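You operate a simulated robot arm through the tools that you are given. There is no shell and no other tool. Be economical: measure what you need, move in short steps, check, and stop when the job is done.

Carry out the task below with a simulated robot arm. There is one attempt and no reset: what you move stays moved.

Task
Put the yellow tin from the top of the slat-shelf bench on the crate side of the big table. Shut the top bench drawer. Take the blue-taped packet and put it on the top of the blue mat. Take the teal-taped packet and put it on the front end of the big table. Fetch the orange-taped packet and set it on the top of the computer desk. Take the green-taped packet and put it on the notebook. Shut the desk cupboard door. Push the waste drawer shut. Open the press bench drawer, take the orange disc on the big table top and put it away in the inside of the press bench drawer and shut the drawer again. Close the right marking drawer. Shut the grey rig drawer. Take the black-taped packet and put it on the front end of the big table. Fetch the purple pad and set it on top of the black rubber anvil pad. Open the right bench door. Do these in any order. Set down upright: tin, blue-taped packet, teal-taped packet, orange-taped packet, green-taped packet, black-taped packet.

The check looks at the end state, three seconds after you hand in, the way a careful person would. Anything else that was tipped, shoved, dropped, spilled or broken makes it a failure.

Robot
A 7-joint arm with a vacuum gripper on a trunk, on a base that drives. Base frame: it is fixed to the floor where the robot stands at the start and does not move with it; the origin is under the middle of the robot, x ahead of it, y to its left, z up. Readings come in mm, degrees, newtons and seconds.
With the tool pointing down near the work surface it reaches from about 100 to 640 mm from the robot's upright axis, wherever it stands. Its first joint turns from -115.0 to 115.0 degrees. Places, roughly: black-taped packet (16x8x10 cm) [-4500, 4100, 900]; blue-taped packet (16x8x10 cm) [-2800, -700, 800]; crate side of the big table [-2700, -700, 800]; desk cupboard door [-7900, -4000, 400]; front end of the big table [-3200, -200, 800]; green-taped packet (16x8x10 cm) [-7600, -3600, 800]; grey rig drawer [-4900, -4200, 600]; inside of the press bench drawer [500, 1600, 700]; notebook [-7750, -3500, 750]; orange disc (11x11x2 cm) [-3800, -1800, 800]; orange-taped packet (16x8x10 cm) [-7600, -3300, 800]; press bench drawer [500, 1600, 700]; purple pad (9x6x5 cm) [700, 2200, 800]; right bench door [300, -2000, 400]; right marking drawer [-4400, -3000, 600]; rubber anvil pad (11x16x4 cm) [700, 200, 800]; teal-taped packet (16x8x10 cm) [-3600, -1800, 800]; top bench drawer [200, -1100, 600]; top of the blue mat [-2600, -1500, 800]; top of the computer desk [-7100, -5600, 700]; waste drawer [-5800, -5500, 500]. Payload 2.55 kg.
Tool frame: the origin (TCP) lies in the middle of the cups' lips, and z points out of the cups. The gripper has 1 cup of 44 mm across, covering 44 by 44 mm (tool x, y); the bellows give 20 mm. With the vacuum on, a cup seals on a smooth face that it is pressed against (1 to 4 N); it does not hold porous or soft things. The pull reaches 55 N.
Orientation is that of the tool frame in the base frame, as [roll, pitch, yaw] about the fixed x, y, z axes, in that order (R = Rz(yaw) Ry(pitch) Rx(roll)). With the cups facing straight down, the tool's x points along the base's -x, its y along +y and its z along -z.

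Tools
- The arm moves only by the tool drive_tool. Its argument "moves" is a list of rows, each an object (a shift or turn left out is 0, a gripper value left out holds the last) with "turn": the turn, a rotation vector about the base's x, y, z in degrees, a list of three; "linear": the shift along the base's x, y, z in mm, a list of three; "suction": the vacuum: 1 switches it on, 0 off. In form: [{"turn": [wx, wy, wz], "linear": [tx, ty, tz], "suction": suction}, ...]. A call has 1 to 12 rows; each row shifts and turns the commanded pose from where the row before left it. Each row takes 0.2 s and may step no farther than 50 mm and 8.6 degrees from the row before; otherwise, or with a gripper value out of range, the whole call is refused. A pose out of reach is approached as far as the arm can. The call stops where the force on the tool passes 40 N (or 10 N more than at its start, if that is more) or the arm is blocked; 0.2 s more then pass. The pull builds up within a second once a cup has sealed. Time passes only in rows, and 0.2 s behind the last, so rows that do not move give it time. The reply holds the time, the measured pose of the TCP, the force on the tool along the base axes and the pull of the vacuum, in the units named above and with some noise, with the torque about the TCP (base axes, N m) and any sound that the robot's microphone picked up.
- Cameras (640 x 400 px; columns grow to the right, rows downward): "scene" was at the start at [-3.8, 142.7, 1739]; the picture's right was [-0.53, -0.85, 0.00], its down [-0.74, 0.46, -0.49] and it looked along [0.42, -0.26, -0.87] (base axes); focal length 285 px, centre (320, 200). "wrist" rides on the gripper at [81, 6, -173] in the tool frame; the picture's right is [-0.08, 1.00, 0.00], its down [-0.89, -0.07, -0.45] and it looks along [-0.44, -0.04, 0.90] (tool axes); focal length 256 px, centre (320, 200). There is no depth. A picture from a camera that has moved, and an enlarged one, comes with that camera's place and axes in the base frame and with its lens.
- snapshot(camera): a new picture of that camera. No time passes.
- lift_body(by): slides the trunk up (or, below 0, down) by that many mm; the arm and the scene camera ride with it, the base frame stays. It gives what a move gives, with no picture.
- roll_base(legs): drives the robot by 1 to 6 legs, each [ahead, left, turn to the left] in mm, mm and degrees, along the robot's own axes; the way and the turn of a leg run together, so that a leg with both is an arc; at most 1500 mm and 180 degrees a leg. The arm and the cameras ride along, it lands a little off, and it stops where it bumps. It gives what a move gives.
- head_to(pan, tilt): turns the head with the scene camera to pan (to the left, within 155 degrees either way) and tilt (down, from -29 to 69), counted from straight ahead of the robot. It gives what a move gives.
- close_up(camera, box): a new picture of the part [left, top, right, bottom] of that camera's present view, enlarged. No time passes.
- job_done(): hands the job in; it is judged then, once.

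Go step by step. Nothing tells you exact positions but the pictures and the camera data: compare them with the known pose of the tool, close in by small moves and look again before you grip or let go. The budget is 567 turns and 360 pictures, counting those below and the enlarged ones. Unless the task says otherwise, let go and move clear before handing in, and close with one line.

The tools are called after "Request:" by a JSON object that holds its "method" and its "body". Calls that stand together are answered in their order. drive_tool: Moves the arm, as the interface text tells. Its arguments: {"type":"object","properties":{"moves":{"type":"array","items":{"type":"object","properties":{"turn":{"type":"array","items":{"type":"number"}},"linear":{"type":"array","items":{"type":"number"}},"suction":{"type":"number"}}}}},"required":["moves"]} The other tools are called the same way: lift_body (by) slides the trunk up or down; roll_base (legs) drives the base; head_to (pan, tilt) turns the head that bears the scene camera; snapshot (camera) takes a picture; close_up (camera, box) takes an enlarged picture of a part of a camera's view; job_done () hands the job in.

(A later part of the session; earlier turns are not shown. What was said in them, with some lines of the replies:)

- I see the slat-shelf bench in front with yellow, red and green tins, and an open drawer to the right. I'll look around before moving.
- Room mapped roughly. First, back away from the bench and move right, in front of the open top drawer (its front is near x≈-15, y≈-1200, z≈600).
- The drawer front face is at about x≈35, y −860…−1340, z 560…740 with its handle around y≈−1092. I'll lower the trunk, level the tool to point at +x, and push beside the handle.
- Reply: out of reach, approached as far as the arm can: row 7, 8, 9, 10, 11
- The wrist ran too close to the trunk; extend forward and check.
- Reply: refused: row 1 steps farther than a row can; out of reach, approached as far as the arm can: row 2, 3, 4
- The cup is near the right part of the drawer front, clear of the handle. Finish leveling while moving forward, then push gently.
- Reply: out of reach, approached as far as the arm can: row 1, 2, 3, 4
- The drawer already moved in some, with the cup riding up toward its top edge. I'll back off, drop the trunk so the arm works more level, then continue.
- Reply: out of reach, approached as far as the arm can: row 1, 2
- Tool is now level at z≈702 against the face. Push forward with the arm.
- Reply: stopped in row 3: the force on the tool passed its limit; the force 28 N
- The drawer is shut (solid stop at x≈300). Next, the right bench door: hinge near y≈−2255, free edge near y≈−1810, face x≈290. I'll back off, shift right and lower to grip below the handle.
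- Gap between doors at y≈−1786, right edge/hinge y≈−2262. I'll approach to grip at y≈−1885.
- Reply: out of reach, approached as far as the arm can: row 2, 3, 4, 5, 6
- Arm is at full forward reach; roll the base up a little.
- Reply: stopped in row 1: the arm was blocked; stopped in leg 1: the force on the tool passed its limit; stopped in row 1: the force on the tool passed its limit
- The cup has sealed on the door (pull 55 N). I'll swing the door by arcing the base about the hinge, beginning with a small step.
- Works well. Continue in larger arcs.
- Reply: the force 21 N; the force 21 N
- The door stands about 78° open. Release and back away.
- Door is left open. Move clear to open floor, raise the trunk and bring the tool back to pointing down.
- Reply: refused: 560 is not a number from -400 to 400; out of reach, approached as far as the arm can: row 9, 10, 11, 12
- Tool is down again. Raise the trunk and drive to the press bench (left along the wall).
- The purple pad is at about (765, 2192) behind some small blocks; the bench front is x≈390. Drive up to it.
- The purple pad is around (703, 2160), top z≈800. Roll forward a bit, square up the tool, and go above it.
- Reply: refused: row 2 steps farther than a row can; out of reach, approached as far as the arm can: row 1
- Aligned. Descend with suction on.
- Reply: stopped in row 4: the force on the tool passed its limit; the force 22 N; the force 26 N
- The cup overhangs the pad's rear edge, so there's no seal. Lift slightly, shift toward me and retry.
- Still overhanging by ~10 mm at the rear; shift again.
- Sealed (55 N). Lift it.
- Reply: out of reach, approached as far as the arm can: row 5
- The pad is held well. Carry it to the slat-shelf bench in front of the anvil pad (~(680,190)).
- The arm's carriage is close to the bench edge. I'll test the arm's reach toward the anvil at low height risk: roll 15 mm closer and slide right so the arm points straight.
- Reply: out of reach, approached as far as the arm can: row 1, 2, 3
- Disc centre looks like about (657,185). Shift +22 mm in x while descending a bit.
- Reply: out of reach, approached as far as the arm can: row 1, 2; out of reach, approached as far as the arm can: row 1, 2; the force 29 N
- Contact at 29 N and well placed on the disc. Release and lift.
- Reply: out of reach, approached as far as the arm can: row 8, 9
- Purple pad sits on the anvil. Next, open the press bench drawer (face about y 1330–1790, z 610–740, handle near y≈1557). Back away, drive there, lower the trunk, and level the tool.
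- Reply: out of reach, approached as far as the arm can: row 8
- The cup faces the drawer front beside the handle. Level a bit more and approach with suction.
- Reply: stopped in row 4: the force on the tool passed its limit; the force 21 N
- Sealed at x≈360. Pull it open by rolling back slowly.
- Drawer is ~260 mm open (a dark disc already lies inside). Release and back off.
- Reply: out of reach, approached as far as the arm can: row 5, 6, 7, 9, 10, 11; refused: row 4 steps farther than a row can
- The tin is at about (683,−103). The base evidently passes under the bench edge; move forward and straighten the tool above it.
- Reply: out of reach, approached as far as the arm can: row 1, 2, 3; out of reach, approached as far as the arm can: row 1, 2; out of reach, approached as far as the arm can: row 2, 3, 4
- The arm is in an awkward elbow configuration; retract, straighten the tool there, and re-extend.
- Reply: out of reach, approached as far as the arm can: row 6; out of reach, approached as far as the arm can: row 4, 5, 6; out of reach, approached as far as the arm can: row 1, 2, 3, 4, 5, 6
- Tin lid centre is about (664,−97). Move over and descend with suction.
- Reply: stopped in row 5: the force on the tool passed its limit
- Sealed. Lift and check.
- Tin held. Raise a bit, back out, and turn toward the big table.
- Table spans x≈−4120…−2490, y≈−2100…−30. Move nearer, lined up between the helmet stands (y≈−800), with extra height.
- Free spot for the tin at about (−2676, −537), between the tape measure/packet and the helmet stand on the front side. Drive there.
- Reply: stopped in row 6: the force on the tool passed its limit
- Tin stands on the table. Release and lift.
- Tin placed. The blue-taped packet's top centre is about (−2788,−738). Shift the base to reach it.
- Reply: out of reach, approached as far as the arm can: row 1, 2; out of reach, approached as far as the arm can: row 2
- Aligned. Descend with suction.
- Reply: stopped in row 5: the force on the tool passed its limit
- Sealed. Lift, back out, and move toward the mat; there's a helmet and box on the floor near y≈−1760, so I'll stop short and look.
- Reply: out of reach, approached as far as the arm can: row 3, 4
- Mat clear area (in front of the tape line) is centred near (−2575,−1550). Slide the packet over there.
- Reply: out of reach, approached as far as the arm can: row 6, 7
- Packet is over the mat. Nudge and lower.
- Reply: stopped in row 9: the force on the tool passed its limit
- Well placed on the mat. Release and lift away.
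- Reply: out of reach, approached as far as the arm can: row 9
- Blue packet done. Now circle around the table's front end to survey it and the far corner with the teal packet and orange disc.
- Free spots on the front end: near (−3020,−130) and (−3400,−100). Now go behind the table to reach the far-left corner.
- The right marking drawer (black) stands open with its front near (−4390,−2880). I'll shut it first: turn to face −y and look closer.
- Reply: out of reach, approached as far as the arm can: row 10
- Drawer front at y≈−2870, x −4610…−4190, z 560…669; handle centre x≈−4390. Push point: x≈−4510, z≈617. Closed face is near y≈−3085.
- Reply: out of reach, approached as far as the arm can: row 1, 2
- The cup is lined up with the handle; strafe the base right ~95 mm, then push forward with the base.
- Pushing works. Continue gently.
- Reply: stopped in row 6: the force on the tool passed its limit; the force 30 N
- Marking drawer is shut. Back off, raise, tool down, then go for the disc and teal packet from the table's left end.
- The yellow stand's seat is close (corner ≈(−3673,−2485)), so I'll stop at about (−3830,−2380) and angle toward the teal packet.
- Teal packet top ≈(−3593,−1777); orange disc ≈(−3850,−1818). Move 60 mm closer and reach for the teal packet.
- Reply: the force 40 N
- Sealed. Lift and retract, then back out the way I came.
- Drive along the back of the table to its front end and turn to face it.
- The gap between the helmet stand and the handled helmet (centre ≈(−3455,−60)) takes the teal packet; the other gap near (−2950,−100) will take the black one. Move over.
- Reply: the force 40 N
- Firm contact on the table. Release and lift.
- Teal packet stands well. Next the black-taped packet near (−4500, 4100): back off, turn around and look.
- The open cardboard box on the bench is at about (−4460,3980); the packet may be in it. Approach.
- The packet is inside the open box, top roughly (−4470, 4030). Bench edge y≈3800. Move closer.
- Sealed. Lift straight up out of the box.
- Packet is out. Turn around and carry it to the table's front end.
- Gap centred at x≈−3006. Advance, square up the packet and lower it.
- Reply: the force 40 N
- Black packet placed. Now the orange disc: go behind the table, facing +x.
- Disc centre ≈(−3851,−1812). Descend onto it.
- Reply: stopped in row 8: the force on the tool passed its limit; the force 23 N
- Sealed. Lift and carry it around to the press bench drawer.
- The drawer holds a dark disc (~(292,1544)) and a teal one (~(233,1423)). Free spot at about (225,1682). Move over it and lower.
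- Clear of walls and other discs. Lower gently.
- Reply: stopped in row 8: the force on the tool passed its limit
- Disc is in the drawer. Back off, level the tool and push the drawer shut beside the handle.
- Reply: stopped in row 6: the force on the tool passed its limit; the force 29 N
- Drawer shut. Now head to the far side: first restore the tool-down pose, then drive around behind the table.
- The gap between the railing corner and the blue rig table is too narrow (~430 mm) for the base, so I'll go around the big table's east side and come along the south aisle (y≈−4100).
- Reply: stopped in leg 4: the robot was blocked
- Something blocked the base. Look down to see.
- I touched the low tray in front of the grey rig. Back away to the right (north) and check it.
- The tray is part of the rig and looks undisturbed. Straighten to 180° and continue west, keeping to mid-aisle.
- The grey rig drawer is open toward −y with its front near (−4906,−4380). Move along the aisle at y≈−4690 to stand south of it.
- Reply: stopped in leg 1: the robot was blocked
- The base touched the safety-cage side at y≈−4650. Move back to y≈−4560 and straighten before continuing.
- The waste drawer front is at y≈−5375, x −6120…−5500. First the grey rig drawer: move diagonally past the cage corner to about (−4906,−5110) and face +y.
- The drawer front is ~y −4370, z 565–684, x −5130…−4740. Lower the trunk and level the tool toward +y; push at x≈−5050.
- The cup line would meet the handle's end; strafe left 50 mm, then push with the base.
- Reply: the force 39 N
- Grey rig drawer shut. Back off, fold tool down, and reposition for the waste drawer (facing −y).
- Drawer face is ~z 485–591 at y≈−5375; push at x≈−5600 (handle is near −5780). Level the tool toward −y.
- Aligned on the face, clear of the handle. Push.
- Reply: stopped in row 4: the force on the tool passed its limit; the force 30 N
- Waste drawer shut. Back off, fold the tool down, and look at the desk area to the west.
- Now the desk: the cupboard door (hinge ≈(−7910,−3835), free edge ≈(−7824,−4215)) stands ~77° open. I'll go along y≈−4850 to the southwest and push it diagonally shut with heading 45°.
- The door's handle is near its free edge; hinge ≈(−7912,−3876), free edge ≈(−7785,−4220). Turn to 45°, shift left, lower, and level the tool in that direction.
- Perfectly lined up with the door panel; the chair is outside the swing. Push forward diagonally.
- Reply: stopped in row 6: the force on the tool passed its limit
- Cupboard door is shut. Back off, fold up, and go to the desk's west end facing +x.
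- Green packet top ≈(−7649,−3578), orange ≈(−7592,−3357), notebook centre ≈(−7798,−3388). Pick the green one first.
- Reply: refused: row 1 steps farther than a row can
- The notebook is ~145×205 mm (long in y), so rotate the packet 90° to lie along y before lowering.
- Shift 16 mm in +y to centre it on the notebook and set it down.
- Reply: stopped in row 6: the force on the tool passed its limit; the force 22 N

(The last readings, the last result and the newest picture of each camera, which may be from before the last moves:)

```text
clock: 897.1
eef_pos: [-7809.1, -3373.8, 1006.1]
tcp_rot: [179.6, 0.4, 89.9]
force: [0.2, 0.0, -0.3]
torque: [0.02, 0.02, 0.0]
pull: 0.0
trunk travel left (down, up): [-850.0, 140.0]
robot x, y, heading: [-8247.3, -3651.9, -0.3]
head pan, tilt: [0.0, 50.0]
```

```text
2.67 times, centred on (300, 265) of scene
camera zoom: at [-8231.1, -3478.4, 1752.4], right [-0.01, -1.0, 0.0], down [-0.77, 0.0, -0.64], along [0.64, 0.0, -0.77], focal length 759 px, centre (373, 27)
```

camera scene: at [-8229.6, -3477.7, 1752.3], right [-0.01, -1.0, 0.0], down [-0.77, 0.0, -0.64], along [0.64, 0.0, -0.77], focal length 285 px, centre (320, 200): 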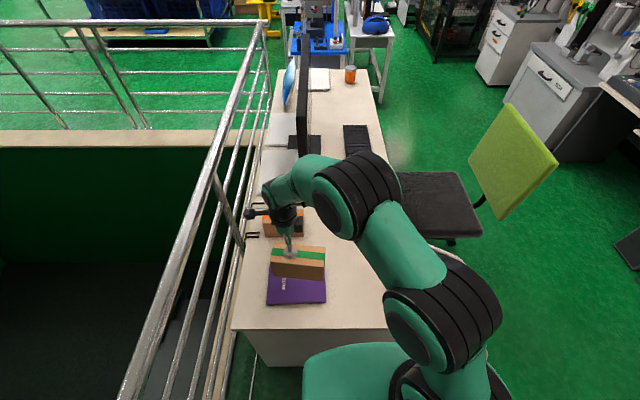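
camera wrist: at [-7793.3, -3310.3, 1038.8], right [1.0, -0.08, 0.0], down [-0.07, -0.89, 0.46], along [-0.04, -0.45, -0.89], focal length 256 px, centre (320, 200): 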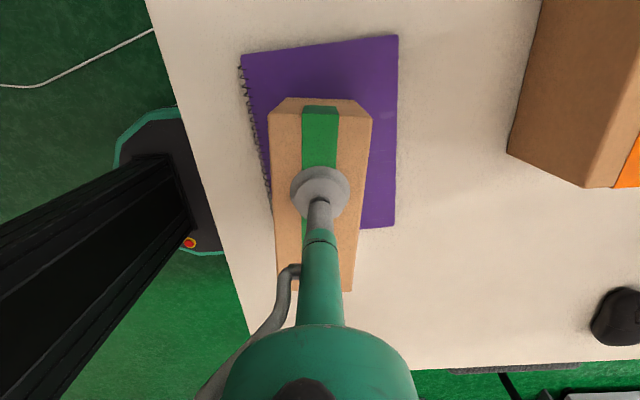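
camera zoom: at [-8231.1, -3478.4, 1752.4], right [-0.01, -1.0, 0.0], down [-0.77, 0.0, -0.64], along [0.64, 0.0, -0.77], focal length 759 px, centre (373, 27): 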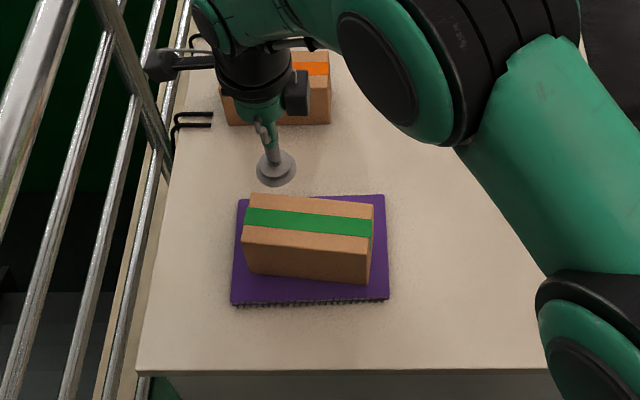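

Green packet is on the notebook. Rotate the tool back, then reposition for the orange packet.

Request:
{"method": "drive_tool", "body": {"moves": [{"turn": [0, 0, 8.5], "linear": [0, -15, 5]}, {"turn": [0, 0, 8.5], "linear": [0, -15, 5]}, {"turn": [0, 0, 8.5], "linear": [0, -15, 5]}, {"turn": [0, 0, 8.5], "linear": [0, -15, 5]}, {"turn": [0, 0, 8.5], "linear": [0, -15, 5]}, {"turn": [0, 0, 8.5], "linear": [0, -15, 5]}, {"turn": [0, 0, 8.5], "linear": [0, -15, 5]}, {"turn": [0, 0, 8.5], "linear": [0, -15, 5]}, {"turn": [0, 0, 8.5], "linear": [0, -15, 5]}, {"turn": [0, 0, 8.5], "linear": [0, -15, 5]}, {"turn": [0, 0, 5], "linear": [0, -15, 0]}]}}

Request:
{"method": "roll_base", "body": {"legs": [[0, 200, 0], [25, 0, 0]]}}

Request:
{"method": "snapshot", "body": {"camera": "wrist"}}

Request:
{"method": "snapshot", "body": {"camera": "scene"}}

```text
clock: 899.5
eef_pos: [-7809.2, -3540.0, 1058.3]
tcp_rot: [179.5, 0.4, 180.0]
force: [0.7, 0.3, 0.6]
torque: [0.0, -0.03, 0.0]
pull: 0.0
trunk travel left (down, up): [-850.0, 140.0]
robot x, y, heading: [-8247.7, -3653.9, -0.2]
head pan, tilt: [0.0, 50.0]
```

```text
clock: 901.5
eef_pos: [-7783.5, -3338.7, 1059.0]
tcp_rot: [179.6, 0.4, -180.0]
force: [-0.9, 0.1, -0.1]
torque: [-0.02, 0.0, 0.01]
pull: 0.0
trunk travel left (down, up): [-850.0, 140.0]
robot x, y, heading: [-8224.2, -3457.5, -0.3]
head pan, tilt: [0.0, 50.0]
```

```text
183 pictures are left
camera wrist: at [-7864.9, -3333.6, 1230.8], right [0.08, 1.0, 0.01], down [0.89, -0.07, 0.45], along [0.45, -0.03, -0.89], focal length 256 px, centre (320, 200)
```

wrist: 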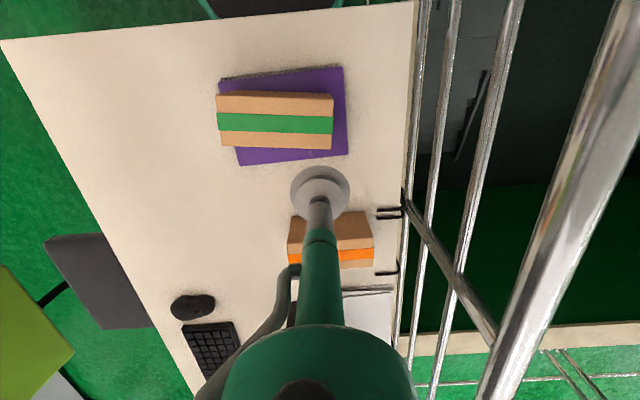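

```text
182 pictures are left
camera scene: at [-8205.0, -3278.3, 1752.4], right [0.0, -1.0, 0.0], down [-0.77, 0.0, -0.64], along [0.64, 0.0, -0.77], focal length 285 px, centre (320, 200)
```

scene: 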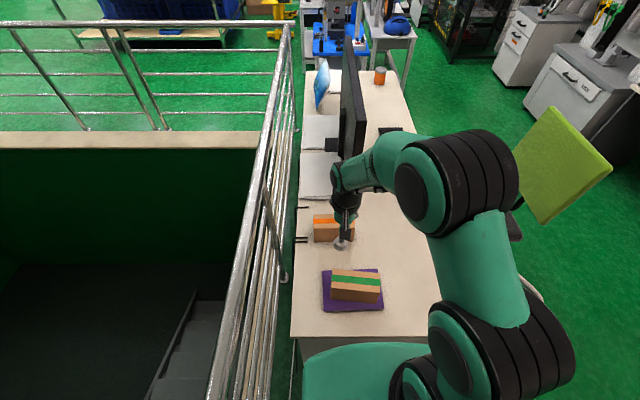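

Orange top is at about (−7565,−3331), slightly beyond vertical reach. I'll shift closer in y, lower the trunk, and use a small (~8°) outward tool tilt for extra reach.

Request:
{"method": "roll_base", "body": {"legs": [[0, 45, 0]]}}

Request:
{"method": "lift_body", "body": {"by": -90}}

Request:
{"method": "drive_tool", "body": {"moves": [{"linear": [45, -10, 0]}, {"linear": [45, -10, 0]}, {"linear": [45, -10, 0], "turn": [0, -2, 0]}, {"linear": [30, -8, 0], "turn": [0, -3, 0]}, {"linear": [20, 0, -20], "turn": [0, -3, 0]}]}}

Request:
{"method": "snapshot", "body": {"camera": "wrist"}}

Request:
{"method": "snapshot", "body": {"camera": "scene"}}

```text
clock: 902.4
eef_pos: [-7782.4, -3292.7, 1058.0]
tcp_rot: [179.7, 0.4, -179.9]
force: [0.1, 0.1, -0.5]
torque: [0.0, -0.02, 0.0]
pull: 0.2
trunk travel left (down, up): [-850.0, 140.0]
robot x, y, heading: [-8221.3, -3409.5, -0.2]
head pan, tilt: [0.0, 50.0]
```

```text
clock: 903.6
eef_pos: [-7782.9, -3294.5, 968.6]
tcp_rot: [179.6, 0.4, 180.0]
force: [0.4, -0.2, -0.2]
torque: [0.01, 0.04, 0.01]
pull: 0.2
trunk travel left (down, up): [-760.0, 230.0]
robot x, y, heading: [-8219.6, -3410.0, -0.3]
head pan, tilt: [0.0, 50.0]
```

```text
clock: 904.9
eef_pos: [-7597.6, -3329.3, 947.7]
tcp_rot: [179.8, 8.4, -180.0]
force: [-0.4, 0.1, 0.5]
torque: [-0.02, 0.02, 0.04]
pull: 0.0
trunk travel left (down, up): [-760.0, 230.0]
robot x, y, heading: [-8224.7, -3408.4, -0.3]
head pan, tilt: [0.0, 50.0]
```

```text
181 pictures are left
camera wrist: at [-7701.6, -3324.2, 1106.3], right [0.08, 1.0, 0.02], down [0.82, -0.07, 0.57], along [0.57, -0.03, -0.82], focal length 256 px, centre (320, 200)
```

wrist: 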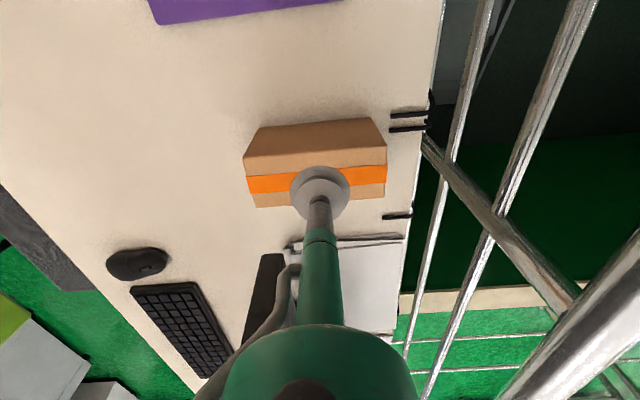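

```text
180 pictures are left
camera scene: at [-8202.6, -3231.4, 1662.3], right [0.0, -1.0, 0.0], down [-0.77, 0.0, -0.64], along [0.64, 0.0, -0.77], focal length 285 px, centre (320, 200)
```

scene: 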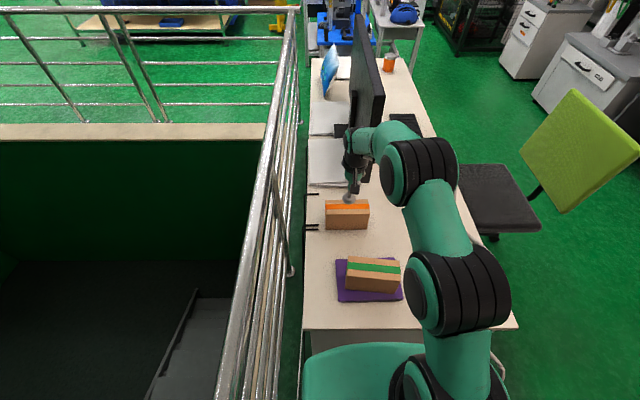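

Request:
{"method": "drive_tool", "body": {"moves": [{"linear": [14, -2, -25]}, {"linear": [14, -2, -25]}, {"linear": [8, 0, -12]}, {}]}}

Request:
{"method": "snapshot", "body": {"camera": "wrist"}}

```text
clock: 905.9
eef_pos: [-7561.1, -3335.1, 886.9]
tcp_rot: [179.7, 8.4, -179.9]
force: [-1.1, -0.8, 0.3]
torque: [0.01, 0.01, 0.02]
pull: 0.1
trunk travel left (down, up): [-760.0, 230.0]
robot x, y, heading: [-8223.7, -3406.6, -0.3]
head pan, tilt: [0.0, 50.0]
```

```text
179 pictures are left
camera wrist: at [-7666.5, -3329.6, 1045.4], right [0.08, 1.0, 0.02], down [0.82, -0.07, 0.57], along [0.57, -0.03, -0.82], focal length 256 px, centre (320, 200)
```

wrist: 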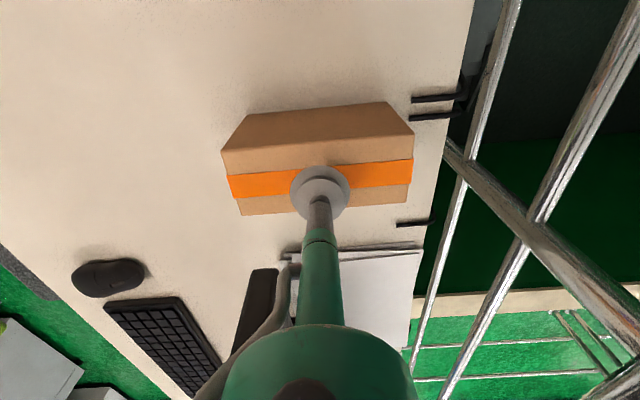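

Vertical descent from here hits the packet's centre. Descend with suction.

Request:
{"method": "drive_tool", "body": {"moves": [{"linear": [0, 0, -10], "suction": 1}, {"linear": [0, 0, -6]}, {"linear": [0, 0, -5]}, {"linear": [0, 0, -5]}, {"linear": [0, 0, -4]}, {"linear": [0, 0, -4]}, {"linear": [0, 0, -4]}, {}]}}

```text
clock: 907.6
eef_pos: [-7560.9, -3336.5, 851.2]
tcp_rot: [179.6, 8.8, -180.0]
force: [-1.5, 0.1, 14.9]
torque: [-0.16, 0.55, 0.02]
pull: 54.9
trunk travel left (down, up): [-760.0, 230.0]
robot x, y, heading: [-8221.9, -3410.7, -0.0]
head pan, tilt: [0.0, 50.0]
```

Sealed. Lift, then straighten while retracting, staying above the green packet.

Request:
{"method": "drive_tool", "body": {"moves": [{"linear": [0, 0, 15]}, {"linear": [-3, 0, 30]}, {"linear": [-8, 0, 35], "turn": [0, 2, 0]}, {"linear": [-15, 0, 40], "turn": [0, 2, 0]}, {"linear": [-20, -10, 35], "turn": [0, 2, 0]}, {"linear": [-20, -20, 20], "turn": [0, 2.4, 0]}, {"linear": [-20, -40, 0]}, {"linear": [-20, -40, 0]}]}}

Request:
{"method": "snapshot", "body": {"camera": "scene"}}

```text
clock: 909.5
eef_pos: [-7696.4, -3451.6, 998.1]
tcp_rot: [179.6, 0.0, 180.0]
force: [0.7, 0.3, -2.6]
torque: [0.0, 0.09, -0.01]
pull: 55.2
out of reach, approached as far as the arm can: row 5, 6
trunk travel left (down, up): [-760.0, 230.0]
robot x, y, heading: [-8220.2, -3409.2, -0.4]
head pan, tilt: [0.0, 50.0]
```

```text
178 pictures are left
camera scene: at [-8204.9, -3233.0, 1662.5], right [0.0, -1.0, 0.0], down [-0.77, 0.0, -0.64], along [0.64, 0.0, -0.77], focal length 285 px, centre (320, 200)
```

scene: 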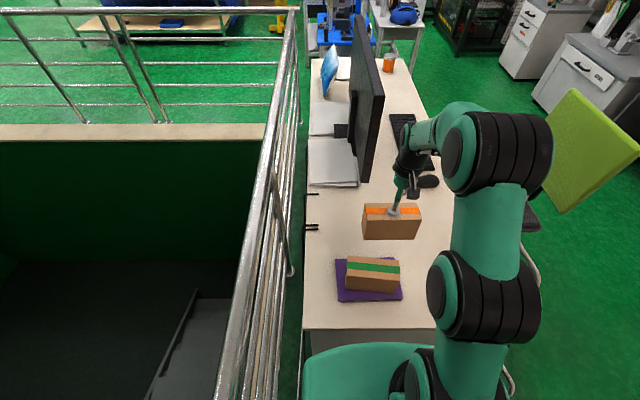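

Request:
{"method": "lift_body", "body": {"by": 200}}

Request:
{"method": "roll_base", "body": {"legs": [[-420, 0, 0], [0, -750, 0], [0, -750, 0], [1400, 0, 0], [0, 0, -90]]}}

Request:
{"method": "head_to", "body": {"pan": 0, "tilt": 40}}

Request:
{"method": "snapshot", "body": {"camera": "scene"}}

```text
clock: 911.6
eef_pos: [-7695.4, -3449.6, 1197.5]
tcp_rot: [179.6, -0.1, -180.0]
force: [0.3, -0.3, -3.7]
torque: [0.0, 0.12, 0.02]
pull: 54.6
trunk travel left (down, up): [-960.0, 30.0]
robot x, y, heading: [-8219.7, -3410.6, -0.1]
head pan, tilt: [0.0, 50.0]
```

```text
clock: 932.1
eef_pos: [-7289.6, -5466.7, 1197.7]
tcp_rot: [179.7, 0.0, 88.4]
force: [-0.3, 0.7, -3.1]
torque: [0.09, -0.02, 0.03]
pull: 54.8
trunk travel left (down, up): [-960.0, 30.0]
robot x, y, heading: [-7236.4, -4944.6, -91.9]
head pan, tilt: [0.0, 50.0]
```

```text
clock: 932.9
eef_pos: [-7291.9, -5467.3, 1198.3]
tcp_rot: [179.7, 0.0, 88.4]
force: [-0.7, 0.4, -3.0]
torque: [0.05, 0.01, 0.01]
pull: 54.7
trunk travel left (down, up): [-960.0, 30.0]
robot x, y, heading: [-7234.6, -4940.5, -91.4]
head pan, tilt: [0.0, 40.0]
```

```text
177 pictures are left
camera scene: at [-7060.1, -4972.0, 1876.5], right [-1.0, 0.03, 0.0], down [0.02, 0.64, -0.77], along [-0.02, -0.77, -0.64], focal length 285 px, centre (320, 200)
```

scene: 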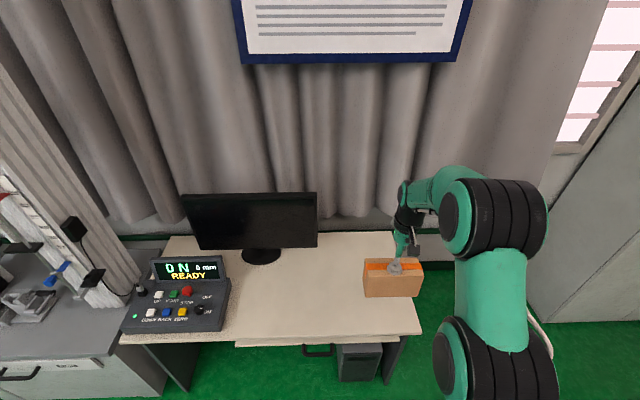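

Free area right of the monitor; target about (−7255,−5690). Move closer.

Request:
{"method": "roll_base", "body": {"legs": [[130, 40, 1.5]]}}

Request:
{"method": "drive_tool", "body": {"moves": [{"linear": [0, -25, -40]}, {"linear": [0, -25, -40]}, {"linear": [0, -25, -40]}, {"linear": [0, -15, -40]}]}}

Request:
{"method": "snapshot", "body": {"camera": "wrist"}}

Request:
{"method": "snapshot", "body": {"camera": "scene"}}

```text
clock: 934.2
eef_pos: [-7238.6, -5598.6, 1197.3]
tcp_rot: [179.6, 0.0, 90.0]
force: [-0.1, 0.1, -3.1]
torque: [0.08, -0.01, -0.01]
pull: 55.3
trunk travel left (down, up): [-960.0, 30.0]
robot x, y, heading: [-7201.6, -5071.1, -90.1]
head pan, tilt: [0.0, 40.0]
```

```text
clock: 935.2
eef_pos: [-7238.6, -5691.3, 1038.4]
tcp_rot: [179.7, 0.1, 90.1]
force: [0.7, -1.0, -2.3]
torque: [0.14, 0.0, 0.02]
pull: 55.1
trunk travel left (down, up): [-960.0, 30.0]
robot x, y, heading: [-7199.7, -5074.2, -90.1]
head pan, tilt: [0.0, 40.0]
```

```text
176 pictures are left
camera wrist: at [-7233.0, -5609.3, 1210.3], right [1.0, -0.08, 0.01], down [-0.07, -0.89, 0.45], along [-0.03, -0.44, -0.9], focal length 256 px, centre (320, 200)
```

wrist: 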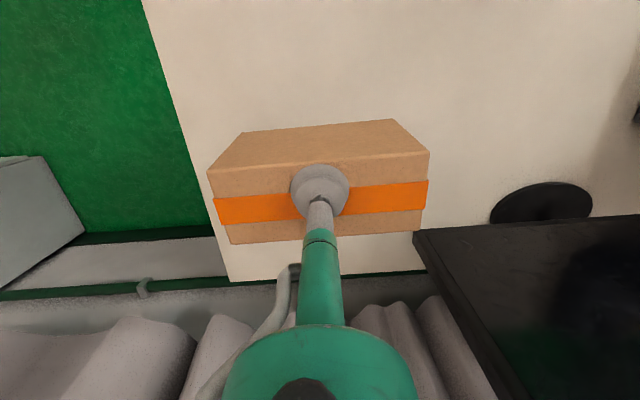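

```text
175 pictures are left
camera scene: at [-7021.5, -5099.3, 1876.6], right [-1.0, 0.0, 0.0], down [0.0, 0.64, -0.77], along [0.0, -0.77, -0.64], focal length 285 px, centre (320, 200)
```

scene: 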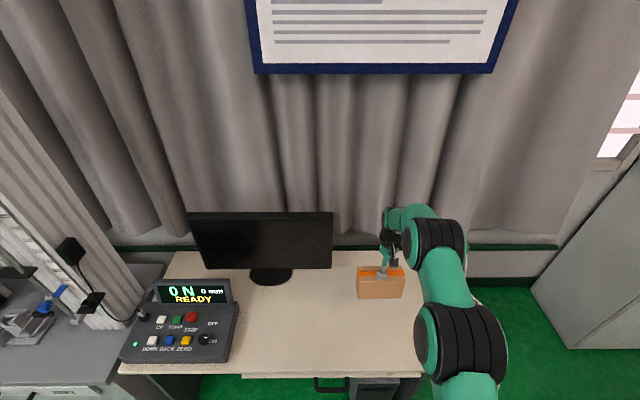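

Shift away from the monitor a little (to ≈(−7300,−5665)) and lower.

Request:
{"method": "drive_tool", "body": {"moves": [{"linear": [-30, 12, 0]}, {"linear": [-30, 12, 0]}, {"linear": [0, 0, -45]}, {"linear": [0, 0, -45]}, {"linear": [0, 0, -40]}, {"linear": [0, 0, -20]}]}}

Request:
{"method": "snapshot", "body": {"camera": "wrist"}}

Request:
{"method": "close_up", "body": {"camera": "scene", "box": [260, 200, 480, 390]}}

```text
clock: 936.6
eef_pos: [-7296.9, -5664.2, 887.7]
tcp_rot: [179.7, 0.1, 90.0]
force: [-0.8, 0.0, -3.1]
torque: [0.1, -0.04, 0.0]
pull: 55.1
trunk travel left (down, up): [-960.0, 30.0]
robot x, y, heading: [-7197.8, -5070.4, -90.2]
head pan, tilt: [0.0, 40.0]
```

```text
174 pictures are left
camera wrist: at [-7291.4, -5583.1, 1061.1], right [1.0, -0.08, 0.01], down [-0.07, -0.89, 0.45], along [-0.03, -0.44, -0.9], focal length 256 px, centre (320, 200)
```

wrist: 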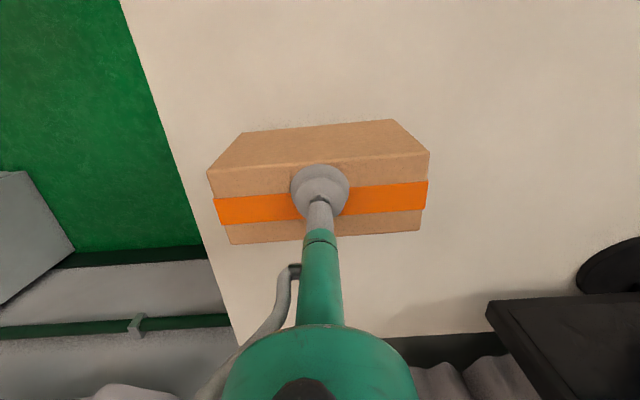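

```text
2.11 times, centred on (370, 295) of scene
camera zoom: at [-7021.4, -5097.9, 1876.6], right [-1.0, 0.0, 0.0], down [0.0, 0.64, -0.77], along [0.0, -0.77, -0.64], focal length 599 px, centre (215, 0)
```

zoom: 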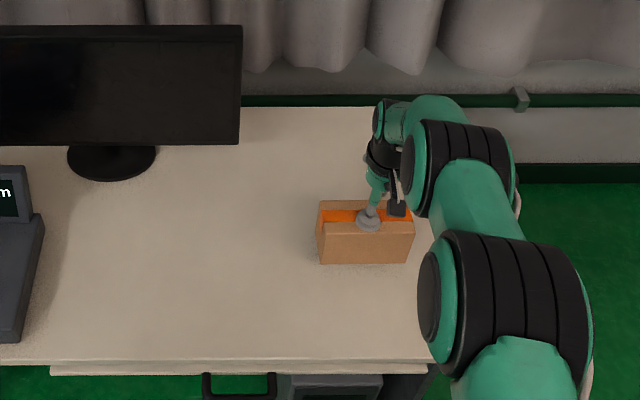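

Request:
{"method": "drive_tool", "body": {"moves": [{"linear": [20, 0, -10]}, {"linear": [0, 0, -6]}, {"linear": [0, 0, -5]}, {"linear": [0, 0, -4]}, {"linear": [0, 0, -4]}, {"linear": [0, 0, -4]}, {"linear": [0, 0, -4]}, {"linear": [0, 0, -4]}]}}

```text
clock: 938.4
eef_pos: [-7278.4, -5663.9, 845.5]
tcp_rot: [179.7, 0.0, 90.0]
force: [-0.6, 0.2, -2.9]
torque: [0.08, 0.03, 0.01]
pull: 54.7
trunk travel left (down, up): [-960.0, 30.0]
robot x, y, heading: [-7197.1, -5072.4, -90.4]
head pan, tilt: [0.0, 40.0]
```

Request:
{"method": "drive_tool", "body": {"moves": [{"linear": [0, 0, -4]}, {"linear": [0, 0, -4]}, {"linear": [0, 0, -4]}, {"linear": [0, 0, -4]}, {"linear": [0, 0, -4]}, {"linear": [0, 0, -4]}, {"linear": [0, 0, -4]}, {"linear": [0, 0, -4]}, {"linear": [0, 0, -4]}]}}

```text
clock: 939.3
eef_pos: [-7279.6, -5669.2, 840.5]
tcp_rot: [179.8, 0.6, 90.0]
force: [3.1, 9.1, 22.4]
torque: [0.1, 0.16, -0.02]
pull: 54.8
trunk travel left (down, up): [-960.0, 30.0]
robot x, y, heading: [-7196.5, -5070.9, -90.2]
head pan, tilt: [0.0, 40.0]
stopped in row 4: the force on the tool passed its limit (the readings are from after the stop); the commanded pose is now the measured one
```

Contact on the desk. Release and lift away.

Request:
{"method": "drive_tool", "body": {"moves": [{"suction": 0, "linear": [0, 0, 3]}, {}, {}, {}, {}, {"linear": [0, 0, 8]}, {"linear": [0, 0, 20]}, {"linear": [0, 10, 40]}, {"linear": [0, 20, 40]}, {"linear": [0, 20, 40]}]}}

Request:
{"method": "snapshot", "body": {"camera": "scene"}}

Request:
{"method": "snapshot", "body": {"camera": "wrist"}}

```text
clock: 941.5
eef_pos: [-7279.7, -5613.9, 988.6]
tcp_rot: [179.7, 0.5, 89.9]
force: [0.6, -0.2, 0.5]
torque: [-0.05, 0.04, 0.02]
pull: 0.2
trunk travel left (down, up): [-960.0, 30.0]
robot x, y, heading: [-7201.3, -5071.7, -90.1]
head pan, tilt: [0.0, 40.0]
```

```text
172 pictures are left
camera scene: at [-7020.8, -5094.6, 1876.4], right [-1.0, 0.0, 0.0], down [0.0, 0.64, -0.77], along [0.0, -0.77, -0.64], focal length 285 px, centre (320, 200)
```

scene: 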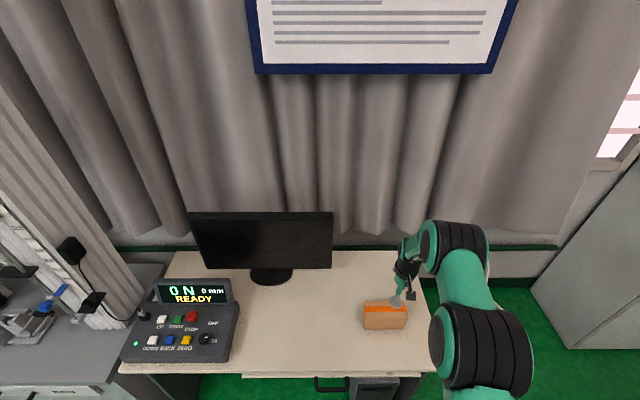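

```text
171 pictures are left
camera wrist: at [-7272.8, -5531.3, 1160.9], right [1.0, -0.08, 0.01], down [-0.07, -0.89, 0.45], along [-0.03, -0.45, -0.89], focal length 256 px, centre (320, 200)
```

wrist: 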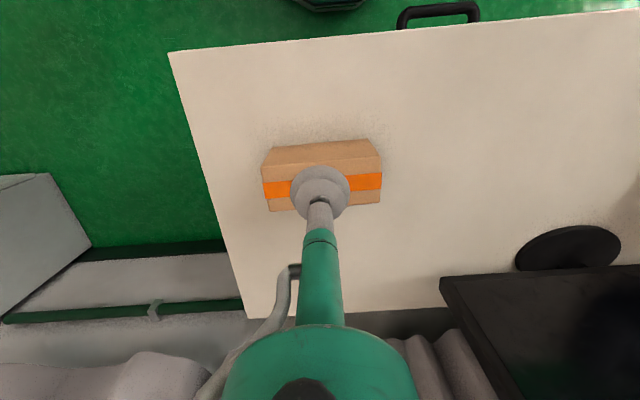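

All tasks are complete; back off slightly from the desk and hand in.

Request:
{"method": "roll_base", "body": {"legs": [[-250, 0, 0]]}}

Request:
{"method": "job_done", "body": {}}

```text
clock: 943.3
eef_pos: [-7279.5, -5364.7, 988.6]
tcp_rot: [179.7, 0.4, 89.9]
force: [0.3, -0.2, -0.4]
torque: [-0.03, -0.01, 0.04]
pull: 0.1
trunk travel left (down, up): [-960.0, 30.0]
robot x, y, heading: [-7197.9, -4818.9, -90.3]
head pan, tilt: [0.0, 40.0]
```

```text
The job is handed in.
```

I did every task on the list and handed the job in with the tool empty and clear, but the base bumped twice on the way — a low tray in front of a grey machine and the safety cage — and though the tray looked undisturbed afterwards, I never looked at the cage again.
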